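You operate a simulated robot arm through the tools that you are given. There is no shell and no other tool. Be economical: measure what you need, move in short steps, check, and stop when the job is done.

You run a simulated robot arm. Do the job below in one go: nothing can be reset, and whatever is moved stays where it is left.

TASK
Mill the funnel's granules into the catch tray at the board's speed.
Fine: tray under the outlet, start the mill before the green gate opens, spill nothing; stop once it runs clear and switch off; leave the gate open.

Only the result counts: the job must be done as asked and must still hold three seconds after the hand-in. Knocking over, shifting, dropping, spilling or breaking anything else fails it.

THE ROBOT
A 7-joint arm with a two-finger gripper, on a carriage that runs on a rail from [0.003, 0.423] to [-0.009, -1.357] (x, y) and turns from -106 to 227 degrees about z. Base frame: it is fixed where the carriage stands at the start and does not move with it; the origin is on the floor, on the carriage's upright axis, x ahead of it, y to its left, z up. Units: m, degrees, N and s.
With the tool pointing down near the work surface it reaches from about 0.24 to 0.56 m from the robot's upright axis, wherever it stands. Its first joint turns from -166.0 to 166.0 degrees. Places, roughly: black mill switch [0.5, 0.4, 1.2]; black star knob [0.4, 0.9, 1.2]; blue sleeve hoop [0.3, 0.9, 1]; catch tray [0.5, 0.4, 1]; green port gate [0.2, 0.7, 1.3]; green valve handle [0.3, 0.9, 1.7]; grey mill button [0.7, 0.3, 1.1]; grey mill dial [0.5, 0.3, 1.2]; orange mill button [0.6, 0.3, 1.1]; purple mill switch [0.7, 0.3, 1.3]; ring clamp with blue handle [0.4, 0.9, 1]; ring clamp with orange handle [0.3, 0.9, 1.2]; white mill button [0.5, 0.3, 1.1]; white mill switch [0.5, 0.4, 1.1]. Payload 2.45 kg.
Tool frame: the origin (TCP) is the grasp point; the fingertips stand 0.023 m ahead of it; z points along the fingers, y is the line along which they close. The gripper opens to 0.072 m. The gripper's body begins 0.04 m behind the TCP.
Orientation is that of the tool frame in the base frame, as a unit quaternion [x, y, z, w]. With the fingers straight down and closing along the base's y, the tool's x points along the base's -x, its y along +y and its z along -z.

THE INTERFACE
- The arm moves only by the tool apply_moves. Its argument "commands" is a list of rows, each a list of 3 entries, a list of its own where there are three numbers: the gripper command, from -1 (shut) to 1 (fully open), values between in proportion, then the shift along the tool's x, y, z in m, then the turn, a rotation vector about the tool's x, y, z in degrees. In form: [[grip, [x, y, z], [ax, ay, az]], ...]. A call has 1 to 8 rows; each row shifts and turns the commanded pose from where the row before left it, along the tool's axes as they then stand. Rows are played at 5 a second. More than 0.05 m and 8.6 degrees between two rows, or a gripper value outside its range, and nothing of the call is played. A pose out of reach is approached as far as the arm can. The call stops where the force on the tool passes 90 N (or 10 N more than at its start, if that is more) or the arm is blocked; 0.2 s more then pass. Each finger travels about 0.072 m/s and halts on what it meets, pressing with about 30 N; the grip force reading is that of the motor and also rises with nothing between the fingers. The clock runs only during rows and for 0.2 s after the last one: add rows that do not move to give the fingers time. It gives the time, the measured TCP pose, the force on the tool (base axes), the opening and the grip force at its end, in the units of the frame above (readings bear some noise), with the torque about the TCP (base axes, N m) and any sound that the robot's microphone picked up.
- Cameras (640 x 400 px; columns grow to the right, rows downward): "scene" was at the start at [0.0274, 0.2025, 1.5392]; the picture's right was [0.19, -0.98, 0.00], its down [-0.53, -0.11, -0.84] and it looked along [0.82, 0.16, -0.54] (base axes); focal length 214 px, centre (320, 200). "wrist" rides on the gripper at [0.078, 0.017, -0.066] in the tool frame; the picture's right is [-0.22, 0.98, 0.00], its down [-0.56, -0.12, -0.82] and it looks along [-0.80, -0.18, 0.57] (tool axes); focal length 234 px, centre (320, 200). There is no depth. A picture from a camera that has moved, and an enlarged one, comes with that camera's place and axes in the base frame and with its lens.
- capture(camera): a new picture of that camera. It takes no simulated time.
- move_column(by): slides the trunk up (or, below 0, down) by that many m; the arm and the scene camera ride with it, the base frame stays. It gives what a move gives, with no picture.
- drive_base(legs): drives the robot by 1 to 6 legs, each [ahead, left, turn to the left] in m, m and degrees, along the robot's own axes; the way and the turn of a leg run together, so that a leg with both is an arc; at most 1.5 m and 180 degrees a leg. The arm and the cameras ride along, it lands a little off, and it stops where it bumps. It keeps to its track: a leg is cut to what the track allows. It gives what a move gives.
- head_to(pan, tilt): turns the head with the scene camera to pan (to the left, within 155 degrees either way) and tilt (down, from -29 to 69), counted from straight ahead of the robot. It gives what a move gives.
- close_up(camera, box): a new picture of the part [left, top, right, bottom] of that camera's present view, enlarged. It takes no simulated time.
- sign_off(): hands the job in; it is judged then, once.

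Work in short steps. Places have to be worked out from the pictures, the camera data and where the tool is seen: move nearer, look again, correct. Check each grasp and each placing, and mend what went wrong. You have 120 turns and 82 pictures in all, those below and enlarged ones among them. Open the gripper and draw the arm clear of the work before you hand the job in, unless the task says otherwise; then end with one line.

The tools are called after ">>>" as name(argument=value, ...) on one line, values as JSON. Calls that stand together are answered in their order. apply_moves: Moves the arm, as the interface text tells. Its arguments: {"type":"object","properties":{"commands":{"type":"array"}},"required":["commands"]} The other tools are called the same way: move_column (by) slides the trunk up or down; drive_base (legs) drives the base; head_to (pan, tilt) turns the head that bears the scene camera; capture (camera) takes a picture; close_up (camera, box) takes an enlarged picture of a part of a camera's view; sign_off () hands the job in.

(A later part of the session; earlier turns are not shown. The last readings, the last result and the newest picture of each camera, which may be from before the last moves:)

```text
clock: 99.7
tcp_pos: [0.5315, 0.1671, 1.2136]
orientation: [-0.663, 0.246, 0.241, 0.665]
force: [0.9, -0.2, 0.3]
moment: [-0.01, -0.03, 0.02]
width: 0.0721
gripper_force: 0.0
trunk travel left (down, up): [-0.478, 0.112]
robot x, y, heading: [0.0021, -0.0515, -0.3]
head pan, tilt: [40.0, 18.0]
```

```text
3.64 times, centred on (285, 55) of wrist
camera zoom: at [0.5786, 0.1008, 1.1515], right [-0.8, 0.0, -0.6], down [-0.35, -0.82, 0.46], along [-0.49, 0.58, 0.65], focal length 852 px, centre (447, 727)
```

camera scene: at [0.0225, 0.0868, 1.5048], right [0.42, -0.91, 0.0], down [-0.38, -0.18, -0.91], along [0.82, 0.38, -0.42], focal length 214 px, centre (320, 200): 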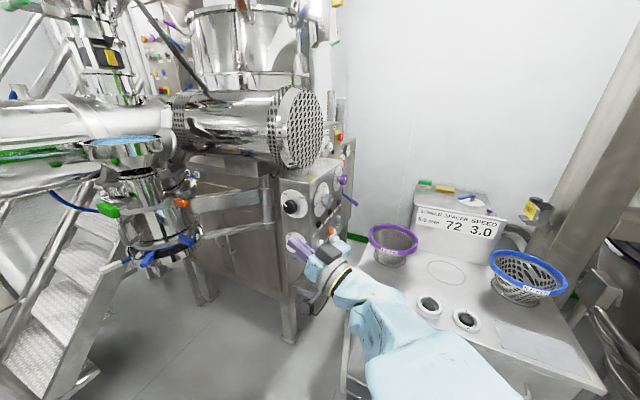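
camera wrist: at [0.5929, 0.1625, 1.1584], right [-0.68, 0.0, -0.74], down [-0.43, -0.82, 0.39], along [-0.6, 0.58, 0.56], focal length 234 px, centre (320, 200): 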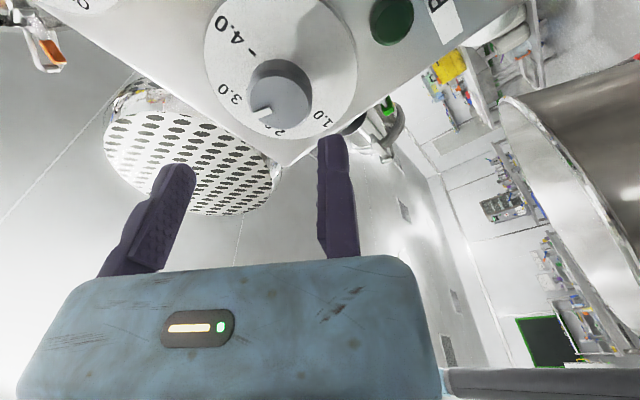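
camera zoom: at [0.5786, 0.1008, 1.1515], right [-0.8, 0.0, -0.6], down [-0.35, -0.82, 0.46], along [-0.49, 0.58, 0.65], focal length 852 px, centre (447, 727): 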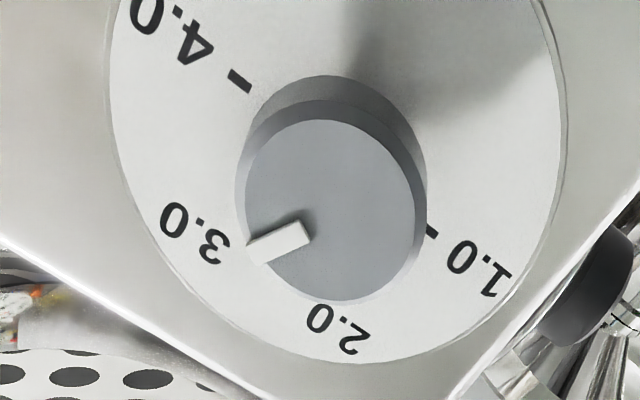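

The pointer now reads ≈3.0. Next the white ON/OFF switch on the −x face: I roll the tool level, draw left and yaw it to point along +x.

>>> apply_moves(commands=[[1, [0, 0, 0], [0, 0, 8.3]], [1, [0, 0, 0], [0, 0, 8.3]], [1, [0, 0, 0], [0, 0, 8.3]], [1, [0, 0, 0], [0, 0, 8.3]], [1, [0, 0, 0], [0, 0, 8.3]], [1, [0, 0, 0], [0, 0, 8.3]]])

>>> apply_moves(commands=[[1, [0, 0.04, 0], [0, 0, 0]], [1, [0, 0.043, 0.02], [0, 0, 0]], [1, [0, 0.043, 0.02], [0, 0, 0]], [1, [0, 0.043, 0.02], [0, 0, 0]]])

>>> apply_moves(commands=[[1, [0, 0, 0], [8.2, 0, 0]], [1, [0, 0, 0], [8.2, 0, 0]], [1, [0, 0, 0], [8.2, 0, 0]], [1, [0, 0, 0], [8.2, 0, 0]], [1, [0, 0, 0], [8.2, 0, 0]], [1, [0, 0, 0], [8.2, 0, 0]]])

>>> apply_moves(commands=[[1, [0, 0, 0], [8.2, 0, 0]], [1, [0, 0, 0], [8.2, 0, 0]], [1, [0, 0, 0], [8.2, 0, 0]], [1, [0, 0, 0], [8.2, 0, 0]], [1, [0, 0, 0], [8, 0, 0]]])

```text
clock: 101.1
tcp_pos: [0.5318, 0.1673, 1.213]
orientation: [-0.498, 0.502, 0.499, 0.5]
force: [0.1, 0.0, -0.3]
moment: [-0.02, 0.01, -0.05]
width: 0.072
gripper_force: 0.0
trunk travel left (down, up): [-0.478, 0.112]
robot x, y, heading: [0.0015, -0.0525, -0.1]
head pan, tilt: [40.0, 18.0]
```

```text
clock: 102.1
tcp_pos: [0.3646, 0.2289, 1.2138]
orientation: [-0.498, 0.502, 0.499, 0.501]
force: [0.8, 0.0, -0.4]
moment: [0.0, 0.02, 0.02]
width: 0.072
gripper_force: 0.1
trunk travel left (down, up): [-0.478, 0.112]
robot x, y, heading: [-0.0024, -0.0532, 0.0]
head pan, tilt: [40.0, 18.0]
```

```text
clock: 103.5
tcp_pos: [0.3634, 0.2285, 1.2141]
orientation: [-0.244, 0.664, 0.244, 0.664]
force: [0.6, 0.1, 0.4]
moment: [0.01, 0.0, 0.04]
width: 0.0721
gripper_force: 0.1
trunk travel left (down, up): [-0.478, 0.112]
robot x, y, heading: [-0.0001, -0.0505, -0.3]
head pan, tilt: [40.0, 18.0]
```

```text
clock: 104.7
tcp_pos: [0.3629, 0.2299, 1.2156]
orientation: [0.002, 0.707, -0.002, 0.707]
force: [-0.4, 0.4, -0.3]
moment: [-0.02, 0.0, 0.0]
width: 0.0718
gripper_force: 0.0
trunk travel left (down, up): [-0.478, 0.112]
robot x, y, heading: [0.0014, -0.0491, 0.1]
head pan, tilt: [40.0, 18.0]
```

Now trunk down and base left to sit in front of the white switch, then a look.

>>> move_column(by=-0.105)

>>> drive_base(legs=[[0, 0.165, 0]])

>>> close_up(camera="wrist", box=[160, 0, 480, 200])

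```text
clock: 106.1
tcp_pos: [0.3629, 0.2297, 1.1098]
orientation: [0.003, 0.708, -0.003, 0.706]
force: [0.3, 0.4, 0.3]
moment: [0.01, -0.01, -0.03]
width: 0.0721
gripper_force: 0.0
trunk travel left (down, up): [-0.373, 0.217]
robot x, y, heading: [-0.0043, -0.0479, -0.3]
head pan, tilt: [40.0, 18.0]
```

```text
clock: 107.6
tcp_pos: [0.3644, 0.3941, 1.1078]
orientation: [0.002, 0.707, -0.002, 0.707]
force: [-0.1, -0.1, -0.7]
moment: [0.0, -0.01, 0.03]
width: 0.0718
gripper_force: 0.0
trunk travel left (down, up): [-0.373, 0.217]
robot x, y, heading: [0.0019, 0.1107, 0.1]
head pan, tilt: [40.0, 18.0]
```

```text
2.00 times, centred on (320, 100) of wrist
camera zoom: at [0.2981, 0.4114, 1.0327], right [0.01, 0.98, 0.22], down [-0.82, -0.12, 0.56], along [0.57, -0.18, 0.8], focal length 468 px, centre (320, 400)
```

zoom: 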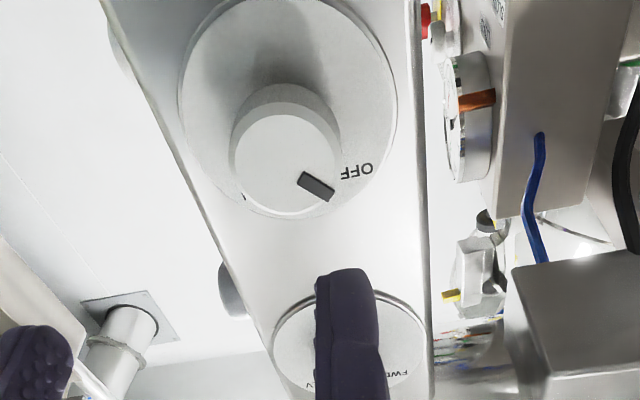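

White pointer is at −47° (OFF); ON tick is at about +43°. I pre-roll −45°, set the fixed finger beside the knob and advance.

>>> apply_moves(commands=[[1, [0.017, 0.005, 0], [0, 0, 0]], [1, [0, 0, 0], [0, 0, -7.5]], [1, [0, 0, 0], [0, 0, -7.5]], [1, [0, 0, 0], [0, 0, -7.5]], [1, [0, 0, 0], [0, 0, -7.5]], [1, [0, 0, 0], [0, 0, -7.5]], [1, [0, 0, 0], [0, 0, -7.5]]])

>>> apply_moves(commands=[[1, [0, 0, 0.035], [0, 0, 0]], [1, [0, 0, 0.025], [0, 0, 0]], [1, [0, 0, 0.015], [0, 0, 0]], [-1, [0, 0, 0], [0, 0, 0]], [-1, [0, 0, 0], [0, 0, 0]], [-1, [0, 0, 0], [0, 0, 0]], [-1, [0, 0, 0], [0, 0, 0]]])

>>> capture(camera="wrist")

```text
clock: 109.0
tcp_pos: [0.3891, 0.3816, 1.0782]
orientation: [-0.215, 0.724, -0.178, 0.631]
force: [0.0, 0.1, -0.2]
moment: [0.01, -0.02, 0.0]
width: 0.072
gripper_force: 0.1
trunk travel left (down, up): [-0.373, 0.217]
robot x, y, heading: [0.0029, 0.1139, -0.1]
head pan, tilt: [40.0, 18.0]
stopped in row 7: the arm was blocked; the commanded pose is now the measured one
```

```text
clock: 109.9
tcp_pos: [0.4584, 0.3659, 1.0723]
orientation: [-0.193, 0.754, -0.113, 0.617]
force: [-80.3, -25.1, 29.0]
moment: [0.13, -0.88, -0.48]
width: 0.0452
gripper_force: 5.5
trunk travel left (down, up): [-0.373, 0.217]
robot x, y, heading: [0.0011, 0.1074, 0.1]
head pan, tilt: [40.0, 18.0]
stopped in row 4: the force on the tool passed its limit at 113 N (the readings are from after the stop); the commanded pose is now the measured one
```

```text
16 pictures are left
camera wrist: at [0.3789, 0.3444, 1.0113], right [-0.11, 0.97, -0.2], down [-0.69, 0.07, 0.72], along [0.72, 0.22, 0.66], focal length 234 px, centre (320, 200)
```

wrist: 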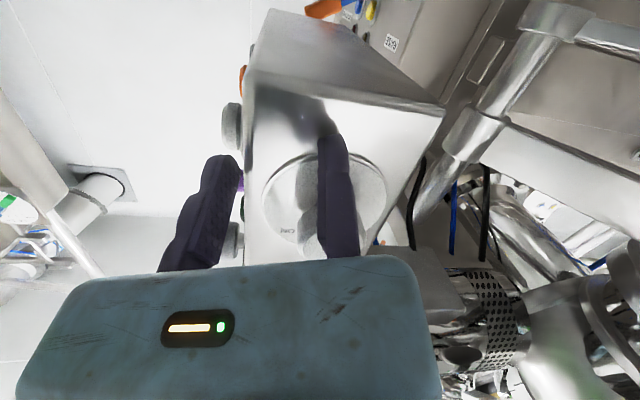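

The wrist limit blocked the negative roll and the tool slipped off line into the panel; I back off and restore the level orientation, then I'll grip at roll 0 and turn only positive.

>>> apply_moves(commands=[[1, [0, 0, -0.04], [0, 0, 0]], [1, [0, 0, -0.04], [0, 0, 0]], [1, [0, 0, -0.03], [0, 0, 0]], [1, [0, 0, 0], [1.63, -2.8, 6.25]], [1, [0, 0, 0], [1.63, -2.8, 6.25]], [1, [0, 0, 0], [1.63, -2.8, 6.25]], [1, [0, 0, 0], [1.63, -2.8, 6.25]]])

```text
clock: 110.4
tcp_pos: [0.4425, 0.3269, 1.0579]
orientation: [-0.143, 0.813, -0.045, 0.562]
force: [1.3, 0.4, 0.2]
moment: [0.0, 0.0, 0.02]
width: 0.0717
gripper_force: 0.0
trunk travel left (down, up): [-0.373, 0.217]
robot x, y, heading: [-0.0011, 0.1126, 0.1]
head pan, tilt: [40.0, 18.0]
stopped in row 2: the arm was blocked; the commanded pose is now the measured one
```

>>> apply_moves(commands=[[1, [0, 0, 0], [0, 0, 8]], [1, [0, 0, 0], [0, 0, 8]], [1, [0, 0, -0.02], [0, 0, 0]], [1, [0, 0, -0.02], [0, 0, 0]]])

```text
clock: 111.6
tcp_pos: [0.4216, 0.3081, 1.0529]
orientation: [-0.004, 0.849, 0.063, 0.525]
force: [0.3, -0.3, -0.8]
moment: [-0.02, -0.02, -0.05]
width: 0.0719
gripper_force: 0.0
trunk travel left (down, up): [-0.373, 0.217]
robot x, y, heading: [0.0021, 0.1134, -0.2]
head pan, tilt: [40.0, 18.0]
stopped in row 4: the arm was blocked; the commanded pose is now the measured one
```

Retreat is limited by the arm's fold; I drive the base right to clear the box, then move the tool outward to a comfortable pose and re-level.

>>> drive_base(legs=[[0, -0.18, 0]])

>>> apply_moves(commands=[[1, [0, 0.045, 0], [0, 0, 0]], [1, [0, 0.045, 0], [0, 0, 0]], [1, [0, 0, 0], [0, -8, 0]], [1, [0, 0, 0], [0, -8, 0]], [1, [0, 0, 0], [0, -8, 0]]])

```text
clock: 113.2
tcp_pos: [0.4191, 0.1283, 1.0535]
orientation: [-0.005, 0.849, 0.064, 0.524]
force: [-1.2, 0.3, 0.1]
moment: [0.02, -0.01, 0.02]
width: 0.0719
gripper_force: 0.1
trunk travel left (down, up): [-0.373, 0.217]
robot x, y, heading: [0.0015, -0.068, -0.1]
head pan, tilt: [40.0, 18.0]
```

```text
clock: 113.7
tcp_pos: [0.4352, 0.1685, 1.047]
orientation: [0.038, 0.878, 0.137, 0.457]
force: [0.0, 0.2, -0.3]
moment: [-0.04, -0.01, -0.01]
width: 0.0719
gripper_force: 0.0
trunk travel left (down, up): [-0.373, 0.217]
robot x, y, heading: [0.0002, -0.0687, -0.1]
head pan, tilt: [40.0, 18.0]
stopped in row 2: the arm was blocked; the commanded pose is now the measured one
```

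I return the tool toward straight down to free the wrist.

>>> apply_moves(commands=[[1, [0, 0, 0], [0, 8, 0]], [1, [0, 0, 0], [0, 8, 0]], [1, [0, 0, 0], [0, 8, 0]], [1, [0, 0, 0], [0, 8, 0]], [1, [0, 0, 0], [0, 8, 0]], [1, [0, 0, 0], [0, 8, 0]]])

```text
clock: 115.1
tcp_pos: [0.4361, 0.1688, 1.0465]
orientation: [-0.021, 0.988, 0.14, 0.061]
force: [-0.7, 1.0, -0.2]
moment: [0.0, -0.03, -0.05]
width: 0.0718
gripper_force: 0.2
trunk travel left (down, up): [-0.373, 0.217]
robot x, y, heading: [0.0008, -0.0715, -0.1]
head pan, tilt: [40.0, 18.0]
```

>>> apply_moves(commands=[[1, [0, 0, 0], [8, 3.2, 0]], [1, [0, 0, 0], [7.9, 3.2, 2]], [1, [0.02, 0.03, 0], [0, 0, 0]], [1, [0.02, 0.03, 0], [0, 0, 0]]])

>>> apply_moves(commands=[[1, [0, 0, 0], [0, -8.2, 0]], [1, [0, 0, 0], [0, -8.2, 0]], [1, [0, 0, 0], [0, -8.2, 0]], [1, [0, 0, 0], [0, -8.2, 0]], [1, [0, 0, 0], [0, -8.2, 0]], [1, [0, 0, 0], [0, -8.2, 0]]])

>>> apply_moves(commands=[[1, [0, 0, 0], [0, -8.2, 0]], [1, [0, 0, 0], [0, -8.2, 0]], [1, [0, 0, 0], [0, -8.2, 0]], [1, [0, 0, 0], [0, -8.2, 0]], [1, [0, 0, 0], [0, -8, 0]]])

```text
refused: row 2 steps farther than a row can; nothing moved
```

```text
clock: 116.5
tcp_pos: [0.4351, 0.1688, 1.0479]
orientation: [0.04, 0.873, 0.136, 0.467]
force: [0.3, 0.4, -0.7]
moment: [0.01, 0.01, 0.03]
width: 0.0719
gripper_force: 0.0
trunk travel left (down, up): [-0.373, 0.217]
robot x, y, heading: [-0.0004, -0.0689, -0.1]
head pan, tilt: [40.0, 18.0]
```

```text
clock: 117.5
tcp_pos: [0.4503, 0.1438, 1.0463]
orientation: [0.135, 0.739, 0.18, 0.636]
force: [0.2, 0.3, -0.5]
moment: [-0.01, 0.01, 0.02]
width: 0.0721
gripper_force: 0.0
trunk travel left (down, up): [-0.373, 0.217]
robot x, y, heading: [-0.0, -0.0706, -0.2]
head pan, tilt: [40.0, 18.0]
stopped in row 4: the arm was blocked; the commanded pose is now the measured one
```

The tool is near level pointing +x; it is easier when pointing radially, so I shift it −y relative to the base.

>>> apply_moves(commands=[[1, [-0.0171, -0.036, -0.01], [0, 0, 0]], [1, [-0.0171, -0.036, -0.01], [0, 0, 0]], [1, [-0.0171, -0.036, -0.01], [0, 0, 0]], [1, [-0.0171, -0.036, -0.01], [0, 0, 0]]])

>>> apply_moves(commands=[[1, [0, 0, -0.01], [1.2, -2.8, -7.5]], [1, [0, 0, -0.01], [1.2, -2.8, -7.5]], [1, [0, 0, -0.01], [1.2, -2.8, -7.5]]])

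```text
clock: 118.5
tcp_pos: [0.447, -0.0116, 1.0701]
orientation: [0.136, 0.739, 0.179, 0.635]
force: [0.0, 0.2, 0.0]
moment: [-0.04, -0.01, -0.02]
width: 0.072
gripper_force: 0.0
out of reach, approached as far as the arm can: row 3, 4
trunk travel left (down, up): [-0.373, 0.217]
robot x, y, heading: [0.0011, -0.0677, -0.1]
head pan, tilt: [40.0, 18.0]
```

```text
clock: 119.3
tcp_pos: [0.4401, -0.0083, 1.0961]
orientation: [0.02, 0.708, 0.018, 0.706]
force: [0.6, -0.6, 0.5]
moment: [-0.01, -0.04, 0.02]
width: 0.0721
gripper_force: 0.1
out of reach, approached as far as the arm can: row 1, 2, 3
trunk travel left (down, up): [-0.373, 0.217]
robot x, y, heading: [0.0002, -0.0666, -0.3]
head pan, tilt: [40.0, 18.0]
```

Level now; near-in radius is limited to ~0.44, so I use a larger side offset: move +y, then draw back in x.

>>> apply_moves(commands=[[1, [0, 0.045, 0], [0, 0, 0]], [1, [0, 0.045, 0], [0, 0, 0]], [1, [0, 0.045, 0], [0, 0, 0]], [1, [0, 0.045, 0], [0, 0, 0]], [1, [0, 0.045, 0], [0, 0, 0]], [1, [0, 0.03, -0.03], [0, 0, 0]], [1, [0, 0, -0.03], [0, 0, 0]]])

```text
clock: 120.2
tcp_pos: [0.4634, 0.1053, 1.0851]
orientation: [0.076, 0.747, 0.077, 0.656]
force: [-0.2, -0.2, 0.3]
moment: [0.02, 0.0, 0.01]
width: 0.0722
gripper_force: 0.0
trunk travel left (down, up): [-0.373, 0.217]
robot x, y, heading: [-0.0044, -0.0687, -0.2]
head pan, tilt: [40.0, 18.0]
stopped in row 4: the arm was blocked; the commanded pose is now the measured one
```

I go back to the radial offset, re-level, and test the positive roll range in free space.

>>> apply_moves(commands=[[1, [0.005, -0.045, 0], [0, 0, 0]], [1, [0, -0.045, 0], [0, 0, 0]], [1, [-0.01, -0.02, 0], [0, -3.7, -6.2]], [1, [0, 0, 0], [0, -3.7, -6.2]]])

>>> apply_moves(commands=[[1, [0, 0, 0.01], [0, 0, 8.2]], [1, [0, 0, 0], [0, 0, 8.2]], [1, [0, 0, 0], [0, 0, 8.2]], [1, [0, 0, 0], [0, 0, 8.2]], [1, [0, 0, 0], [0, 0, 8.2]], [1, [0, 0, 0], [0, 0, 8.2]], [1, [0, 0, 0], [0, 0, 8.2]], [1, [0, 0, 0], [0, 0, 8.2]]])

```text
clock: 121.2
tcp_pos: [0.4647, -0.0019, 1.0677]
orientation: [-0.001, 0.706, 0.0, 0.708]
force: [0.9, 0.0, -0.1]
moment: [-0.02, 0.01, 0.01]
width: 0.0716
gripper_force: 0.1
trunk travel left (down, up): [-0.373, 0.217]
robot x, y, heading: [0.0022, -0.068, -0.0]
head pan, tilt: [40.0, 18.0]
```

```text
clock: 123.0
tcp_pos: [0.4737, -0.0039, 1.0665]
orientation: [0.382, 0.594, 0.384, 0.594]
force: [-0.4, -0.2, 0.0]
moment: [-0.01, 0.01, 0.0]
width: 0.072
gripper_force: 0.1
trunk travel left (down, up): [-0.373, 0.217]
robot x, y, heading: [-0.0001, -0.0663, -0.1]
head pan, tilt: [40.0, 18.0]
```

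+65° works, so 0→90° is fine here. I roll back, set x, lower below the box, and drive to the switch to come up from below.

>>> apply_moves(commands=[[1, [0, 0, 0], [0, 0, -8.2]], [1, [0, 0, 0], [0, 0, -8.2]], [1, [0, 0, 0], [0, 0, -8.2]], [1, [0, 0, 0], [0, 0, -8.2]], [1, [0, 0, -0.01], [0, 0, -8.2]], [1, [0, 0, -0.01], [0, 0, -8.2]], [1, [0, 0, -0.007], [0, 0, -8.2]], [1, [0, 0, 0], [0, 0, -8.2]]])

>>> move_column(by=-0.075)

>>> drive_base(legs=[[0, 0.41, 0]])

>>> capture(camera="wrist")

```text
clock: 124.8
tcp_pos: [0.4567, 0.0004, 1.0762]
orientation: [-0.002, 0.707, 0.001, 0.708]
force: [0.1, 0.9, -0.3]
moment: [0.01, -0.01, -0.02]
width: 0.072
gripper_force: 0.1
out of reach, approached as far as the arm can: row 6, 7
trunk travel left (down, up): [-0.373, 0.217]
robot x, y, heading: [-0.0028, -0.0672, 0.1]
head pan, tilt: [40.0, 18.0]
```

```text
clock: 125.9
tcp_pos: [0.4582, 0.0007, 1.0011]
orientation: [0.0, 0.706, 0.0, 0.708]
force: [0.2, 0.8, 0.4]
moment: [0.04, 0.04, 0.03]
width: 0.0716
gripper_force: 0.1
trunk travel left (down, up): [-0.298, 0.292]
robot x, y, heading: [-0.0032, -0.0679, -0.2]
head pan, tilt: [40.0, 18.0]
```

```text
clock: 128.5
tcp_pos: [0.4612, 0.4023, 1.0023]
orientation: [0.002, 0.706, -0.002, 0.708]
force: [-0.1, 0.2, -0.8]
moment: [0.0, 0.01, 0.0]
width: 0.0719
gripper_force: 0.1
trunk travel left (down, up): [-0.298, 0.292]
robot x, y, heading: [0.0046, 0.3385, -0.5]
head pan, tilt: [40.0, 18.0]
```

```text
15 pictures are left
camera wrist: at [0.3953, 0.4203, 0.9246], right [0.0, 0.98, 0.22], down [-0.82, -0.12, 0.56], along [0.57, -0.18, 0.8], focal length 234 px, centre (320, 200)
```

wrist: 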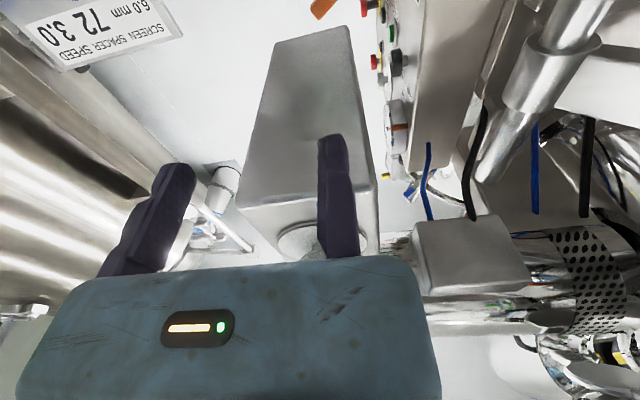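

The tip would touch the plate (face x≈0.485); I shift to a larger side offset so that I can draw back to x≈0.445.

>>> apply_moves(commands=[[1, [0, 0.035, 0], [0, 0, 0]], [1, [0, 0.035, -0.005], [0, 0, 0]], [1, [0, 0, -0.01], [0, 0, 0]]])

>>> drive_base(legs=[[0, -0.066, 0]])

```text
clock: 129.3
tcp_pos: [0.4474, 0.4719, 0.9999]
orientation: [0.001, 0.706, -0.002, 0.708]
force: [0.1, 0.6, -1.0]
moment: [0.01, -0.02, -0.02]
width: 0.072
gripper_force: 0.0
trunk travel left (down, up): [-0.298, 0.292]
robot x, y, heading: [0.0034, 0.337, -0.3]
head pan, tilt: [40.0, 18.0]
```

```text
clock: 130.3
tcp_pos: [0.4462, 0.4073, 1.0009]
orientation: [0.001, 0.706, -0.001, 0.708]
force: [0.0, 0.2, 0.3]
moment: [0.02, 0.02, -0.01]
width: 0.0719
gripper_force: 0.0
trunk travel left (down, up): [-0.298, 0.292]
robot x, y, heading: [0.0021, 0.2718, -0.4]
head pan, tilt: [40.0, 18.0]
```

>>> move_column(by=0.06)

>>> capture(camera="wrist")

```text
clock: 131.3
tcp_pos: [0.4446, 0.4076, 1.0602]
orientation: [0.001, 0.707, -0.001, 0.708]
force: [-0.3, 0.6, -0.1]
moment: [0.0, -0.05, 0.02]
width: 0.0719
gripper_force: 0.1
trunk travel left (down, up): [-0.358, 0.232]
robot x, y, heading: [0.0003, 0.2726, -0.4]
head pan, tilt: [40.0, 18.0]
```

```text
14 pictures are left
camera wrist: at [0.38, 0.4246, 0.9842], right [0.0, 0.98, 0.22], down [-0.82, -0.12, 0.56], along [0.57, -0.18, 0.8], focal length 234 px, centre (320, 200)
```

wrist: 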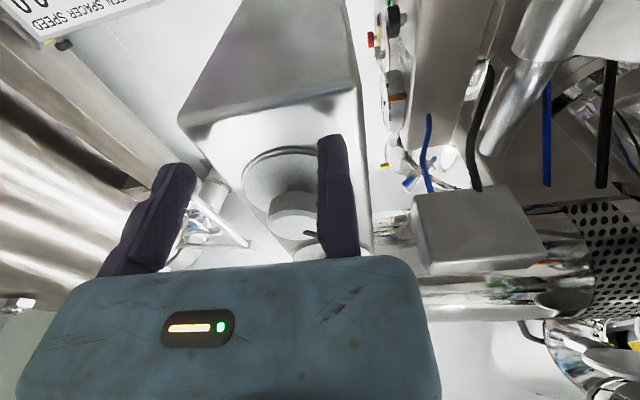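

>>> move_column(by=0.047)

>>> apply_moves(commands=[[-1, [0, 0, 0], [0, 0, 0]], [-1, [0, 0, 0], [0, 0, 0]], [-1, [0, 0, 0], [0, 0, 0]], [-1, [0, 0, 0], [0, 0, 0]]])

```text
clock: 132.2
tcp_pos: [0.4455, 0.4064, 1.1079]
orientation: [0.001, 0.706, -0.002, 0.708]
force: [-0.1, 1.0, 0.7]
moment: [-0.01, 0.01, -0.01]
width: 0.0719
gripper_force: 0.1
trunk travel left (down, up): [-0.405, 0.185]
robot x, y, heading: [0.0048, 0.2726, -0.4]
head pan, tilt: [40.0, 18.0]
```

```text
clock: 133.2
tcp_pos: [0.4451, 0.3978, 1.1071]
orientation: [0.006, 0.707, -0.003, 0.707]
force: [-3.2, -43.1, -0.4]
moment: [0.11, -0.39, -0.62]
width: 0.0375
gripper_force: 44.8
trunk travel left (down, up): [-0.405, 0.185]
robot x, y, heading: [0.0002, 0.2739, -0.4]
head pan, tilt: [40.0, 18.0]
```

Gripped. I relax the side pull by 8 mm and turn 90° clockwise about the knob axis.

>>> apply_moves(commands=[[-1, [0, -0.0085, 0], [0, 0, 0]], [-1, [-0.00248, -0.0002, 0], [0, 0, 7.5]], [-1, [-0.00248, -0.0002, 0], [0, 0, 7.5]], [-1, [-0.00248, -0.0002, 0], [0, 0, 7.5]], [-1, [-0.00248, -0.0002, 0], [0, 0, 7.5]], [-1, [-0.00248, -0.0002, 0], [0, 0, 7.5]], [-1, [-0.00248, -0.0002, 0], [0, 0, 7.5]]])

>>> apply_moves(commands=[[-1, [-0.00248, -0.0002, 0], [0, 0, 7.5]], [-1, [-0.00248, -0.0002, 0], [0, 0, 7.5]], [-1, [-0.00248, -0.0002, 0], [0, 0, 7.5]], [-1, [-0.00248, -0.0002, 0], [0, 0, 7.5]], [-1, [-0.00248, -0.0002, 0], [0, 0, 7.5]], [-1, [-0.00248, -0.0002, 0], [0, 0, 7.5]]])

```text
clock: 134.8
tcp_pos: [0.4444, 0.3962, 1.1221]
orientation: [0.27, 0.653, 0.271, 0.654]
force: [-1.2, 15.2, -0.5]
moment: [0.21, -0.51, -0.13]
width: 0.0374
gripper_force: 44.9
trunk travel left (down, up): [-0.405, 0.185]
robot x, y, heading: [0.0041, 0.2705, -0.4]
head pan, tilt: [40.0, 18.0]
```

```text
clock: 136.2
tcp_pos: [0.4444, 0.3831, 1.1297]
orientation: [0.498, 0.498, 0.501, 0.502]
force: [7.4, 31.5, 24.0]
moment: [0.41, -0.02, -0.58]
width: 0.0375
gripper_force: 44.5
trunk travel left (down, up): [-0.405, 0.185]
robot x, y, heading: [-0.0006, 0.2736, -0.6]
head pan, tilt: [40.0, 18.0]
```

Turned 90°. I open, lift off slightly, slide sideways out by the base and check lamps.

>>> apply_moves(commands=[[1, [0, 0, 0], [0, 0, 0]], [1, [0, 0, 0], [0, 0, 0]], [1, [0, 0, 0], [0, 0, 0]], [1, [0, 0.008, 0], [0, 0, 0]]])

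>>> drive_base(legs=[[0, -0.3, 0]])

>>> drive_base(legs=[[0, -0.25, 0]])

>>> close_up(camera="scene", box=[250, 130, 410, 270])

```text
clock: 137.2
tcp_pos: [0.4445, 0.3778, 1.1312]
orientation: [0.504, 0.5, 0.496, 0.501]
force: [-1.0, 0.4, -0.2]
moment: [0.03, -0.01, 0.01]
width: 0.0721
gripper_force: 0.1
trunk travel left (down, up): [-0.405, 0.185]
robot x, y, heading: [0.0031, 0.2729, -0.2]
head pan, tilt: [40.0, 18.0]
```

```text
clock: 139.3
tcp_pos: [0.4431, 0.0862, 1.1345]
orientation: [0.499, 0.501, 0.5, 0.5]
force: [-0.3, 0.0, 0.2]
moment: [0.02, 0.01, -0.02]
width: 0.0724
gripper_force: 0.1
trunk travel left (down, up): [-0.405, 0.185]
robot x, y, heading: [0.0008, -0.0271, -0.2]
head pan, tilt: [40.0, 18.0]
```

```text
clock: 141.1
tcp_pos: [0.4405, -0.1618, 1.135]
orientation: [0.497, 0.502, 0.502, 0.499]
force: [-0.7, 0.0, -0.4]
moment: [0.0, 0.0, 0.01]
width: 0.072
gripper_force: 0.1
trunk travel left (down, up): [-0.405, 0.185]
robot x, y, heading: [-0.0025, -0.2774, 0.1]
head pan, tilt: [40.0, 18.0]
```

```text
2.86 times, centred on (330, 200) of scene
camera zoom: at [0.0091, -0.0281, 1.4431], right [0.64, -0.76, 0.0], down [-0.24, -0.2, -0.95], along [0.73, 0.61, -0.31], focal length 613 px, centre (291, 200)
```

zoom: 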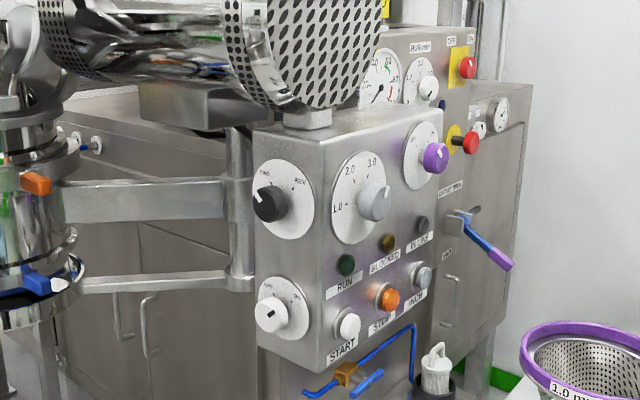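

>>> close_up(camera="scene", box=[300, 207, 374, 255])

```text
8.33 times, centred on (337, 231) of scene
camera zoom: at [0.0091, -0.0281, 1.4431], right [0.64, -0.76, 0.0], down [-0.24, -0.2, -0.95], along [0.73, 0.61, -0.31], focal length 1787 px, centre (178, -58)
```

zoom: 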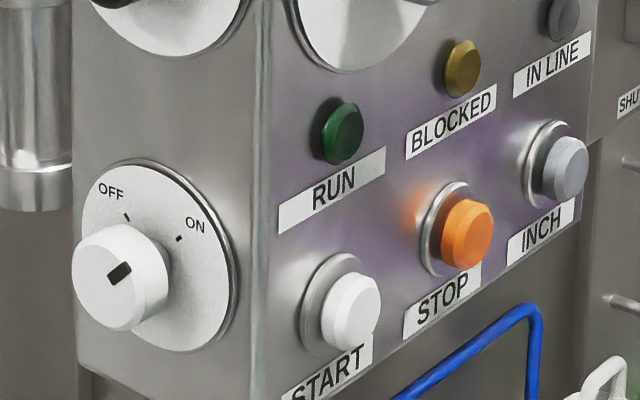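

The white switch now points to ON. Lamps are dark until START perhaps. I roll back and yaw the tool to +y to press START at (0.524, 0.317, 1.092).

>>> apply_moves(commands=[[-1, [0, 0, 0], [0, 0, -8.4]], [-1, [0, 0, 0], [0, 0, -8.4]], [-1, [0, 0, 0], [0, 0, -8.4]], [-1, [0, 0, 0], [0, 0, -8.4]], [-1, [0, 0, 0], [0, 0, -8.4]], [-1, [0, 0, 0], [0, 0, -8.4]], [-1, [0, 0, 0], [0, 0, -8.4]], [-1, [0, 0, 0], [0, 0, -8.4]]])

>>> apply_moves(commands=[[-1, [0, 0, 0], [0, 0, -8.4]], [-1, [0, 0, 0], [0, 0, -8.4]], [-1, [0, 0, 0], [0, 0, -6]], [-1, [0, 0, 0.02], [-8.2, 0, 0]], [-1, [0, 0, 0.02], [-8.2, 0, 0]], [-1, [0, 0, 0.02], [-8.2, 0, 0]], [-1, [0, 0, 0], [-8.2, 0, 0]], [-1, [0, 0, 0], [-8.2, 0, 0]]])

>>> apply_moves(commands=[[-1, [0, 0, 0], [-8.2, 0, 0]], [-1, [0, 0, 0], [-8.2, 0, 0]], [-1, [0, 0, 0], [-8.2, 0, 0]], [-1, [0, 0, 0], [-8.2, 0, 0]], [-1, [0, 0, 0], [-8.2, 0, 0]], [-1, [0, 0, 0], [-8, 0, 0]]])

```text
clock: 142.9
tcp_pos: [0.4408, -0.1617, 1.1342]
orientation: [0.137, 0.693, 0.14, 0.694]
force: [0.0, 0.0, 0.3]
moment: [0.0, 0.03, 0.02]
width: 0.0002
gripper_force: 28.0
trunk travel left (down, up): [-0.405, 0.185]
robot x, y, heading: [-0.0013, -0.2749, 0.2]
head pan, tilt: [40.0, 18.0]
```

```text
clock: 144.7
tcp_pos: [0.4992, -0.153, 1.1349]
orientation: [-0.251, 0.661, 0.25, 0.662]
force: [-0.2, 0.4, 0.2]
moment: [-0.03, 0.0, -0.02]
width: 0.0002
gripper_force: 28.6
trunk travel left (down, up): [-0.405, 0.185]
robot x, y, heading: [0.0001, -0.2738, 0.0]
head pan, tilt: [40.0, 18.0]
```

```text
clock: 146.1
tcp_pos: [0.5001, -0.153, 1.1349]
orientation: [0.503, -0.497, -0.502, -0.498]
force: [-0.9, -0.5, -0.1]
moment: [0.04, 0.02, -0.02]
width: 0.0
gripper_force: 28.3
trunk travel left (down, up): [-0.405, 0.185]
robot x, y, heading: [-0.0004, -0.273, 0.3]
head pan, tilt: [40.0, 18.0]
```

>>> move_column(by=-0.043)

>>> drive_base(legs=[[0, 0.38, 0]])

>>> apply_moves(commands=[[-1, [0, -0.023, 0], [0, 0, 0]], [-1, [0, 0, 0], [0, 0, 0]]])

>>> close_up(camera="wrist", box=[160, 0, 480, 200])

```text
clock: 147.0
tcp_pos: [0.4999, -0.1523, 1.093]
orientation: [0.502, -0.498, -0.502, -0.498]
force: [-0.2, 0.7, 1.3]
moment: [0.01, -0.03, -0.03]
width: 0.0
gripper_force: 28.4
trunk travel left (down, up): [-0.362, 0.228]
robot x, y, heading: [0.0005, -0.2757, 0.1]
head pan, tilt: [40.0, 18.0]
```

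```text
clock: 149.4
tcp_pos: [0.5019, 0.2282, 1.0926]
orientation: [0.502, -0.498, -0.501, -0.499]
force: [-0.2, -0.3, 0.1]
moment: [0.01, 0.0, 0.02]
width: 0.0
gripper_force: 28.0
trunk travel left (down, up): [-0.362, 0.228]
robot x, y, heading: [0.0023, 0.1072, -0.2]
head pan, tilt: [40.0, 18.0]
```

```text
clock: 150.0
tcp_pos: [0.5251, 0.2284, 1.0918]
orientation: [0.502, -0.498, -0.501, -0.499]
force: [-0.5, -0.2, 0.5]
moment: [0.01, 0.02, -0.03]
width: 0.0001
gripper_force: 28.5
trunk travel left (down, up): [-0.362, 0.228]
robot x, y, heading: [0.0018, 0.1036, 0.3]
head pan, tilt: [40.0, 18.0]
```

```text
2.00 times, centred on (320, 100) of wrist
camera zoom: at [0.5084, 0.1631, 1.016], right [-0.98, -0.01, 0.22], down [0.13, -0.82, 0.56], along [0.17, 0.58, 0.8], focal length 468 px, centre (320, 400)
```

zoom: 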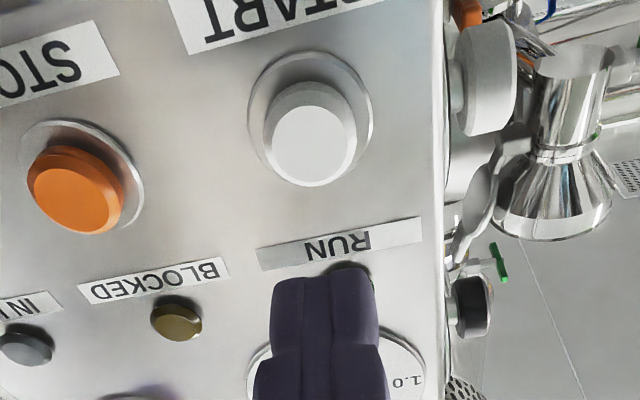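

START is dead ahead. I press it in small rows.

>>> apply_moves(commands=[[-1, [0.002, 0, 0.03], [0, 0, 0]], [-1, [0, 0, 0.02], [0, 0, 0]], [-1, [0, 0, 0.01], [0, 0, 0]], [-1, [0, 0, 0.006], [0, 0, 0]]])

```text
clock: 151.0
tcp_pos: [0.5239, 0.2936, 1.0906]
orientation: [0.503, -0.498, -0.501, -0.499]
force: [-1.3, -2.6, 0.3]
moment: [0.03, -0.04, 0.01]
width: 0.0001
gripper_force: 29.1
trunk travel left (down, up): [-0.362, 0.228]
robot x, y, heading: [-0.0018, 0.105, 0.3]
head pan, tilt: [40.0, 18.0]
heard: click
```

A click. I draw back and see whether it runs.

>>> apply_moves(commands=[[-1, [0, 0, -0.03], [0, 0, 0]], [-1, [0, 0, -0.035], [0, 0, 0]], [-1, [0, 0, 0], [0, 0, 0]]])

>>> close_up(camera="wrist", box=[100, 0, 420, 200])

```text
clock: 151.8
tcp_pos: [0.5234, 0.2284, 1.0881]
orientation: [0.502, -0.498, -0.502, -0.498]
force: [0.0, 0.9, -0.2]
moment: [0.01, 0.02, 0.0]
width: 0.0
gripper_force: 28.3
trunk travel left (down, up): [-0.362, 0.228]
robot x, y, heading: [0.0028, 0.1051, 0.2]
head pan, tilt: [40.0, 18.0]
```

```text
2.00 times, centred on (260, 100) of wrist
camera zoom: at [0.506, 0.1627, 1.0122], right [-0.98, -0.01, 0.22], down [0.13, -0.82, 0.56], along [0.17, 0.58, 0.8], focal length 468 px, centre (440, 400)
```

zoom: 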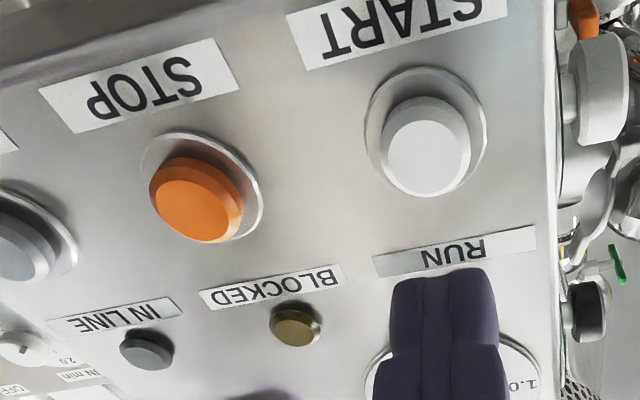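

The RUN lamp is hidden by the fingers; I shift +x (toward the purple switch, also testing reach) and look again.

>>> apply_moves(commands=[[1, [0, -0.044, -0.02], [0, 0, 0]], [1, [0, -0.044, -0.02], [0, 0, 0]], [1, [0, -0.044, -0.02], [0, 0, 0]]])

>>> capture(camera="wrist")

```text
clock: 152.6
tcp_pos: [0.6562, 0.1715, 1.0908]
orientation: [-0.502, 0.498, 0.502, 0.498]
force: [-0.1, -0.2, 0.4]
moment: [-0.05, -0.01, -0.03]
width: 0.0719
gripper_force: 0.1
trunk travel left (down, up): [-0.362, 0.228]
robot x, y, heading: [-0.0016, 0.1056, 0.2]
head pan, tilt: [40.0, 18.0]
```

```text
9 pictures are left
camera wrist: at [0.6395, 0.1052, 1.0143], right [-0.98, -0.01, 0.22], down [0.13, -0.82, 0.56], along [0.17, 0.58, 0.8], focal length 234 px, centre (320, 200)
```

wrist: 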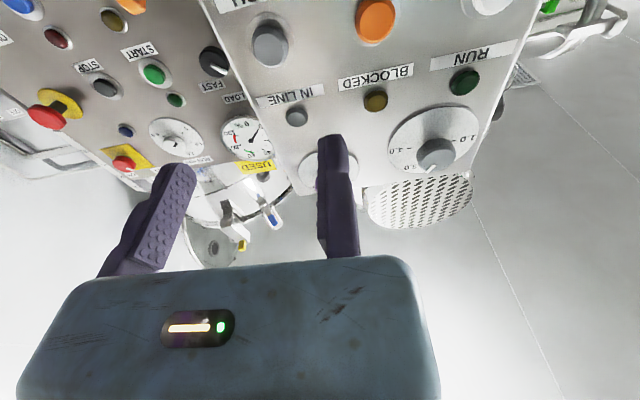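

Not running and no lamps: power evidently also needs the purple switch. I go to it (axis ≈(0.677, ·, 1.259)), pre-rolling −45°.

>>> move_column(by=0.152)

>>> apply_moves(commands=[[1, [0, -0.0045, 0], [0, 0, 0]], [1, [0, 0, 0], [0, 0, -7.5]], [1, [0, 0, 0], [0, 0, -7.5]], [1, [0, 0, 0], [0, 0, -7.5]], [1, [0, 0, 0], [0, 0, -7.5]], [1, [0, 0, 0], [0, 0, -7.5]], [1, [0, 0, 0], [0, 0, -7.5]]])

>>> drive_base(legs=[[0, 0.075, 0]])

>>> capture(camera="wrist")

```text
clock: 154.4
tcp_pos: [0.6565, 0.1717, 1.2429]
orientation: [0.502, -0.498, -0.501, -0.499]
force: [-0.2, 0.2, -0.7]
moment: [-0.01, -0.02, -0.02]
width: 0.072
gripper_force: 0.1
trunk travel left (down, up): [-0.514, 0.076]
robot x, y, heading: [0.0027, 0.1051, -0.1]
head pan, tilt: [40.0, 18.0]
```

```text
clock: 156.0
tcp_pos: [0.6608, 0.1705, 1.2431]
orientation: [0.654, -0.267, -0.271, -0.653]
force: [0.0, 0.4, 0.1]
moment: [0.0, 0.01, -0.02]
width: 0.0721
gripper_force: 0.0
trunk travel left (down, up): [-0.514, 0.076]
robot x, y, heading: [0.0017, 0.1068, 0.2]
head pan, tilt: [40.0, 18.0]
```

```text
clock: 157.1
tcp_pos: [0.6603, 0.2449, 1.2411]
orientation: [0.654, -0.268, -0.273, -0.653]
force: [-0.2, -0.6, -0.1]
moment: [-0.04, -0.01, 0.02]
width: 0.0719
gripper_force: 0.1
trunk travel left (down, up): [-0.514, 0.076]
robot x, y, heading: [0.0001, 0.1814, 0.1]
head pan, tilt: [40.0, 18.0]
```

```text
8 pictures are left
camera wrist: at [0.7042, 0.1802, 1.1766], right [-0.84, -0.01, -0.54], down [-0.3, -0.82, 0.48], along [-0.44, 0.57, 0.69], focal length 234 px, centre (320, 200)
```

wrist: 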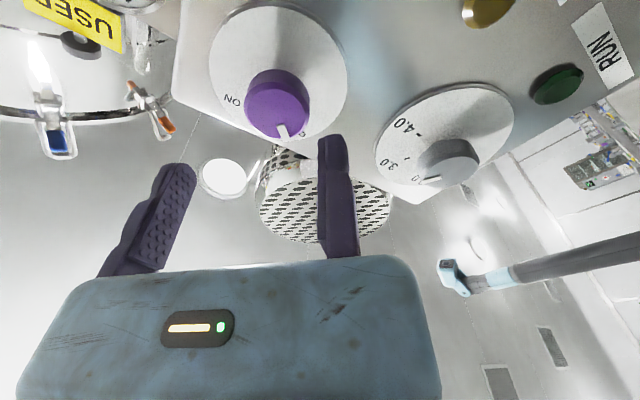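

Purple knob lies well between the fingers. Advance, grip, and turn 90° clockwise.

>>> apply_moves(commands=[[1, [0.003, 0, 0.03], [0, 0, 0]], [1, [0, 0, 0.015], [0, 0, 0]], [-1, [0, 0, 0], [0, 0, 0]], [-1, [0, 0, 0], [0, 0, 0]], [-1, [0, 0, 0], [0, 0, 0]], [-1, [0, 0, 0], [0, 0, 0]]])

>>> apply_moves(commands=[[-1, [0, -0.004, 0], [0, 0, 0]], [-1, [-0.00248, -0.0002, 0], [0, 0, 7.5]], [-1, [-0.00248, -0.0002, 0], [0, 0, 7.5]], [-1, [-0.00248, -0.0002, 0], [0, 0, 7.5]], [-1, [-0.00248, -0.0002, 0], [0, 0, 7.5]], [-1, [-0.00248, -0.0002, 0], [0, 0, 7.5]], [-1, [-0.00248, -0.0002, 0], [0, 0, 7.5]]])

>>> apply_moves(commands=[[-1, [-0.00248, -0.0002, 0], [0, 0, 7.5]], [-1, [-0.00248, -0.0002, 0], [0, 0, 7.5]], [-1, [-0.00248, -0.0002, 0], [0, 0, 7.5]], [-1, [-0.00248, -0.0002, 0], [0, 0, 7.5]], [-1, [-0.00248, -0.0002, 0], [0, 0, 7.5]], [-1, [-0.00248, -0.0002, 0], [0, 0, 7.5]]])

>>> apply_moves(commands=[[1, [0, 0, 0], [0, 0, 0]], [1, [0, 0, 0], [0, 0, 0]], [1, [0, 0, 0], [0, 0, 0]], [1, [0, 0, -0.04], [0, 0, 0]], [1, [0, 0, -0.04], [0, 0, 0]]])

>>> capture(camera="wrist")

```text
clock: 158.4
tcp_pos: [0.6647, 0.291, 1.2406]
orientation: [-0.653, 0.269, 0.271, 0.654]
force: [20.9, 4.2, 22.1]
moment: [0.13, 0.05, -0.32]
width: 0.0425
gripper_force: 29.8
trunk travel left (down, up): [-0.514, 0.076]
robot x, y, heading: [-0.001, 0.1821, 0.1]
head pan, tilt: [40.0, 18.0]
```

```text
clock: 160.1
tcp_pos: [0.6614, 0.2912, 1.2548]
orientation: [0.503, -0.498, -0.503, -0.497]
force: [9.4, 7.9, 0.5]
moment: [1.04, 0.05, -0.39]
width: 0.0376
gripper_force: 45.2
trunk travel left (down, up): [-0.514, 0.076]
robot x, y, heading: [0.0036, 0.1776, 0.5]
head pan, tilt: [40.0, 18.0]
```

```text
clock: 161.4
tcp_pos: [0.6661, 0.2911, 1.2715]
orientation: [-0.273, 0.652, 0.654, 0.268]
force: [-8.0, 4.1, -5.7]
moment: [-0.49, -0.43, 0.05]
width: 0.038
gripper_force: 44.8
trunk travel left (down, up): [-0.514, 0.076]
robot x, y, heading: [0.0007, 0.1829, 0.2]
head pan, tilt: [40.0, 18.0]
```

```text
clock: 162.7
tcp_pos: [0.6661, 0.2092, 1.2693]
orientation: [-0.273, 0.653, 0.654, 0.268]
force: [0.3, 0.1, 0.1]
moment: [-0.01, -0.06, -0.02]
width: 0.0718
gripper_force: 0.0
trunk travel left (down, up): [-0.514, 0.076]
robot x, y, heading: [-0.0017, 0.1801, 0.1]
head pan, tilt: [40.0, 18.0]
```

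```text
7 pictures are left
camera wrist: at [0.5994, 0.1432, 1.2289], right [-0.54, 0.0, 0.84], down [0.49, -0.82, 0.31], along [0.69, 0.58, 0.44], focal length 234 px, centre (320, 200)
```

wrist: 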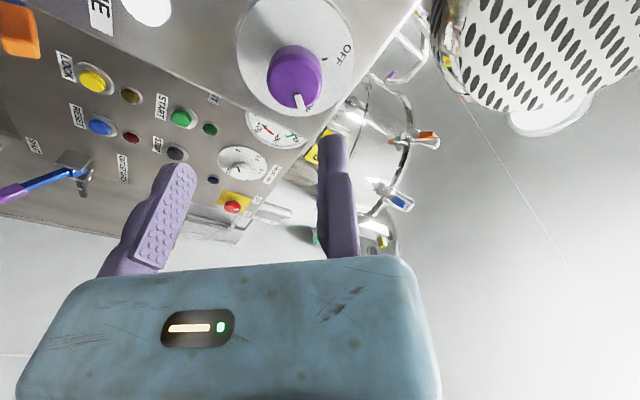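

The IN LINE lamp is lit now, so purple is the power and the tray is in line. I roll back and go press START.

>>> apply_moves(commands=[[-1, [0, 0, 0], [0, 0, -7.5]], [-1, [0, 0, 0], [0, 0, -7.5]], [-1, [0, 0, 0], [0, 0, -7.5]], [-1, [0, 0, 0], [0, 0, -7.5]], [-1, [0, 0, 0], [0, 0, -7.5]], [-1, [0, 0, 0], [0, 0, -7.5]]])

>>> apply_moves(commands=[[-1, [0, 0.047, 0], [0, 0, 0]], [-1, [0, 0.047, 0], [0, 0, 0]], [-1, [0, 0.048, 0], [0, 0, 0]]])

>>> move_column(by=-0.179)

```text
clock: 164.1
tcp_pos: [0.6674, 0.2113, 1.2697]
orientation: [0.502, -0.497, -0.501, -0.499]
force: [0.0, -0.8, 0.1]
moment: [-0.01, 0.01, 0.01]
width: 0.0001
gripper_force: 28.1
trunk travel left (down, up): [-0.514, 0.076]
robot x, y, heading: [0.0006, 0.1817, 0.4]
head pan, tilt: [40.0, 18.0]
```

```text
clock: 164.8
tcp_pos: [0.5247, 0.2083, 1.2714]
orientation: [0.502, -0.498, -0.502, -0.498]
force: [0.1, -0.5, 0.1]
moment: [0.01, -0.03, 0.0]
width: 0.0001
gripper_force: 28.4
trunk travel left (down, up): [-0.514, 0.076]
robot x, y, heading: [0.0034, 0.1775, 0.3]
head pan, tilt: [40.0, 18.0]
```

```text
clock: 166.8
tcp_pos: [0.5247, 0.2073, 1.0918]
orientation: [0.502, -0.498, -0.501, -0.499]
force: [0.2, -0.3, 0.1]
moment: [0.01, -0.02, 0.0]
width: 0.0
gripper_force: 28.5
trunk travel left (down, up): [-0.335, 0.255]
robot x, y, heading: [-0.0002, 0.1816, 0.4]
head pan, tilt: [40.0, 18.0]
```

>>> apply_moves(commands=[[-1, [0, 0, 0.04], [0, 0, 0]], [-1, [0, 0, 0.03], [0, 0, 0]], [-1, [0, 0, 0.012], [0, 0, 0]], [-1, [0, 0, 0.005], [0, 0, 0]], [-1, [0, 0, -0.04], [0, 0, 0]], [-1, [0, 0, -0.04], [0, 0, 0]], [-1, [0, 0, 0], [0, 0, 0]]])

```text
clock: 168.4
tcp_pos: [0.5243, 0.2141, 1.0916]
orientation: [0.503, -0.497, -0.501, -0.498]
force: [-0.3, -0.3, 1.1]
moment: [0.03, -0.02, 0.0]
width: 0.0001
gripper_force: 27.7
trunk travel left (down, up): [-0.335, 0.255]
robot x, y, heading: [0.005, 0.1818, 0.1]
head pan, tilt: [40.0, 18.0]
```

No click was heard; I press again a little deeper.

>>> apply_moves(commands=[[-1, [0, 0, 0.04], [0, 0, 0]], [-1, [0, 0, 0.035], [0, 0, 0]], [-1, [0, 0, 0.008], [0, 0, 0]], [-1, [0, 0, 0.005], [0, 0, 0]], [-1, [0, 0, 0], [0, 0, 0]]])

```text
clock: 169.6
tcp_pos: [0.5252, 0.2965, 1.0921]
orientation: [0.501, -0.498, -0.5, -0.501]
force: [-6.7, -29.9, 2.0]
moment: [0.0, -0.2, 0.12]
width: 0.0061
gripper_force: 28.5
trunk travel left (down, up): [-0.335, 0.255]
robot x, y, heading: [0.0058, 0.1815, 0.3]
head pan, tilt: [40.0, 18.0]
heard: click
```

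>>> apply_moves(commands=[[-1, [0, 0, -0.04], [0, 0, 0]], [-1, [0, 0, -0.04], [0, 0, 0]], [-1, [0, -0.04, -0.02], [0, 0, 0]], [-1, [0, -0.04, 0], [0, 0, 0]], [-1, [0, 0, 0], [0, 0, 0]]])

>>> capture(camera="wrist")

```text
clock: 170.8
tcp_pos: [0.6059, 0.2031, 1.0914]
orientation: [0.502, -0.498, -0.501, -0.499]
force: [-0.4, -0.1, 0.3]
moment: [0.03, -0.02, -0.02]
width: 0.0002
gripper_force: 28.1
trunk travel left (down, up): [-0.335, 0.255]
robot x, y, heading: [-0.0026, 0.1806, 0.3]
head pan, tilt: [40.0, 18.0]
```

```text
6 pictures are left
camera wrist: at [0.5885, 0.1373, 1.0147], right [-0.98, -0.01, 0.22], down [0.13, -0.82, 0.56], along [0.17, 0.58, 0.8], focal length 234 px, centre (320, 200)
```

wrist: 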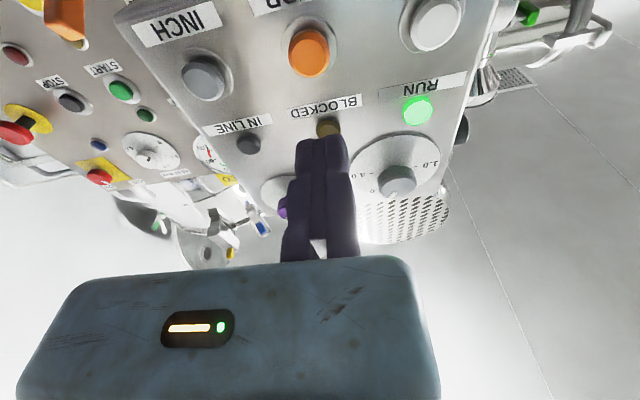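

RUN is lit: the mill runs. Now the gate: the green T-handle is at about (0.214, 0.717, 1.273), its stem going +x into the neck, so it is pulled toward −x. I back off, raise and bring the tool to the left side.

>>> drive_base(legs=[[0, -0.38, 0]])

>>> move_column(by=0.182)

>>> apply_moves(commands=[[-1, [0, 0.04, 0.028], [0, 0, 0]], [-1, [0, 0.04, 0.028], [0, 0, 0]], [-1, [0, 0.04, 0.028], [0, 0, 0]], [-1, [0, 0.04, 0.028], [0, 0, 0]], [-1, [0, 0.04, 0.028], [0, 0, 0]], [-1, [0, 0.04, 0.028], [0, 0, 0]], [-1, [0, 0.04, 0.028], [0, 0, 0]], [-1, [0, 0.04, 0.028], [0, 0, 0]]])

>>> apply_moves(commands=[[0, [0, 0.04, 0.04], [0, 0, 0]], [0, [0, 0.04, 0.04], [0, 0, 0]], [0, [0, 0, 0], [0, 0, 0]]])

```text
clock: 173.3
tcp_pos: [0.602, -0.172, 1.0912]
orientation: [0.503, -0.497, -0.503, -0.497]
force: [-0.2, 0.1, -0.4]
moment: [0.02, -0.03, 0.01]
width: 0.0
gripper_force: 28.6
trunk travel left (down, up): [-0.335, 0.255]
robot x, y, heading: [0.0018, -0.1993, 0.8]
head pan, tilt: [40.0, 18.0]
```

```text
clock: 175.3
tcp_pos: [0.6012, -0.1723, 1.2733]
orientation: [0.504, -0.496, -0.503, -0.496]
force: [-0.7, 0.3, 0.4]
moment: [0.01, 0.01, -0.02]
width: 0.0
gripper_force: 28.9
trunk travel left (down, up): [-0.517, 0.073]
robot x, y, heading: [-0.0015, -0.1944, 0.7]
head pan, tilt: [40.0, 18.0]
```

```text
clock: 177.1
tcp_pos: [0.2804, 0.0494, 1.2743]
orientation: [0.504, -0.496, -0.504, -0.497]
force: [1.1, 1.0, 0.3]
moment: [0.0, -0.02, 0.02]
width: 0.0
gripper_force: 28.4
trunk travel left (down, up): [-0.517, 0.073]
robot x, y, heading: [-0.0023, -0.1955, 0.8]
head pan, tilt: [40.0, 18.0]
```

```text
refused: row 1 steps farther than a row can; nothing moved
```

>>> apply_moves(commands=[[0, [0, 0.02, 0.043], [0, 0, 0]], [0, [0, 0.02, 0.043], [0, 0, 0]], [0, [0, 0.02, 0.043], [0, 0, 0]], [0, [0, 0.02, 0.043], [0, 0, 0]], [0, [0, 0, 0], [0, 0, 0]]])

>>> drive_base(legs=[[0, 0.38, 0]])

>>> head_to(pan=45, tilt=28)

>>> capture(camera="scene")

```text
clock: 178.3
tcp_pos: [0.1966, 0.2192, 1.2728]
orientation: [0.503, -0.497, -0.503, -0.497]
force: [-0.3, 0.2, -0.4]
moment: [-0.02, 0.01, 0.05]
width: 0.0358
gripper_force: 0.0
trunk travel left (down, up): [-0.517, 0.073]
robot x, y, heading: [-0.0034, -0.1967, 0.5]
head pan, tilt: [40.0, 18.0]
```

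```text
clock: 180.7
tcp_pos: [0.2014, 0.5842, 1.2729]
orientation: [0.503, -0.497, -0.501, -0.498]
force: [-0.4, -0.2, -0.1]
moment: [0.0, -0.02, -0.01]
width: 0.0357
gripper_force: 0.1
trunk travel left (down, up): [-0.517, 0.073]
robot x, y, heading: [0.0034, 0.17, 0.4]
head pan, tilt: [40.0, 18.0]
```

```text
clock: 181.4
tcp_pos: [0.202, 0.5853, 1.2734]
orientation: [0.502, -0.498, -0.501, -0.498]
force: [-0.5, 0.0, -0.2]
moment: [0.0, 0.01, -0.02]
width: 0.0362
gripper_force: 0.2
trunk travel left (down, up): [-0.517, 0.073]
robot x, y, heading: [0.0002, 0.1703, 0.2]
head pan, tilt: [45.0, 28.0]
```

```text
5 pictures are left
camera scene: at [0.0044, 0.4173, 1.539], right [0.71, -0.7, 0.0], down [-0.33, -0.33, -0.88], along [0.62, 0.63, -0.47], focal length 214 px, centre (320, 200)
```

scene: 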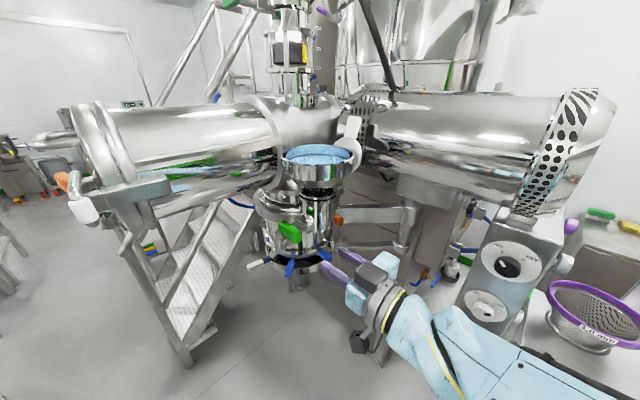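

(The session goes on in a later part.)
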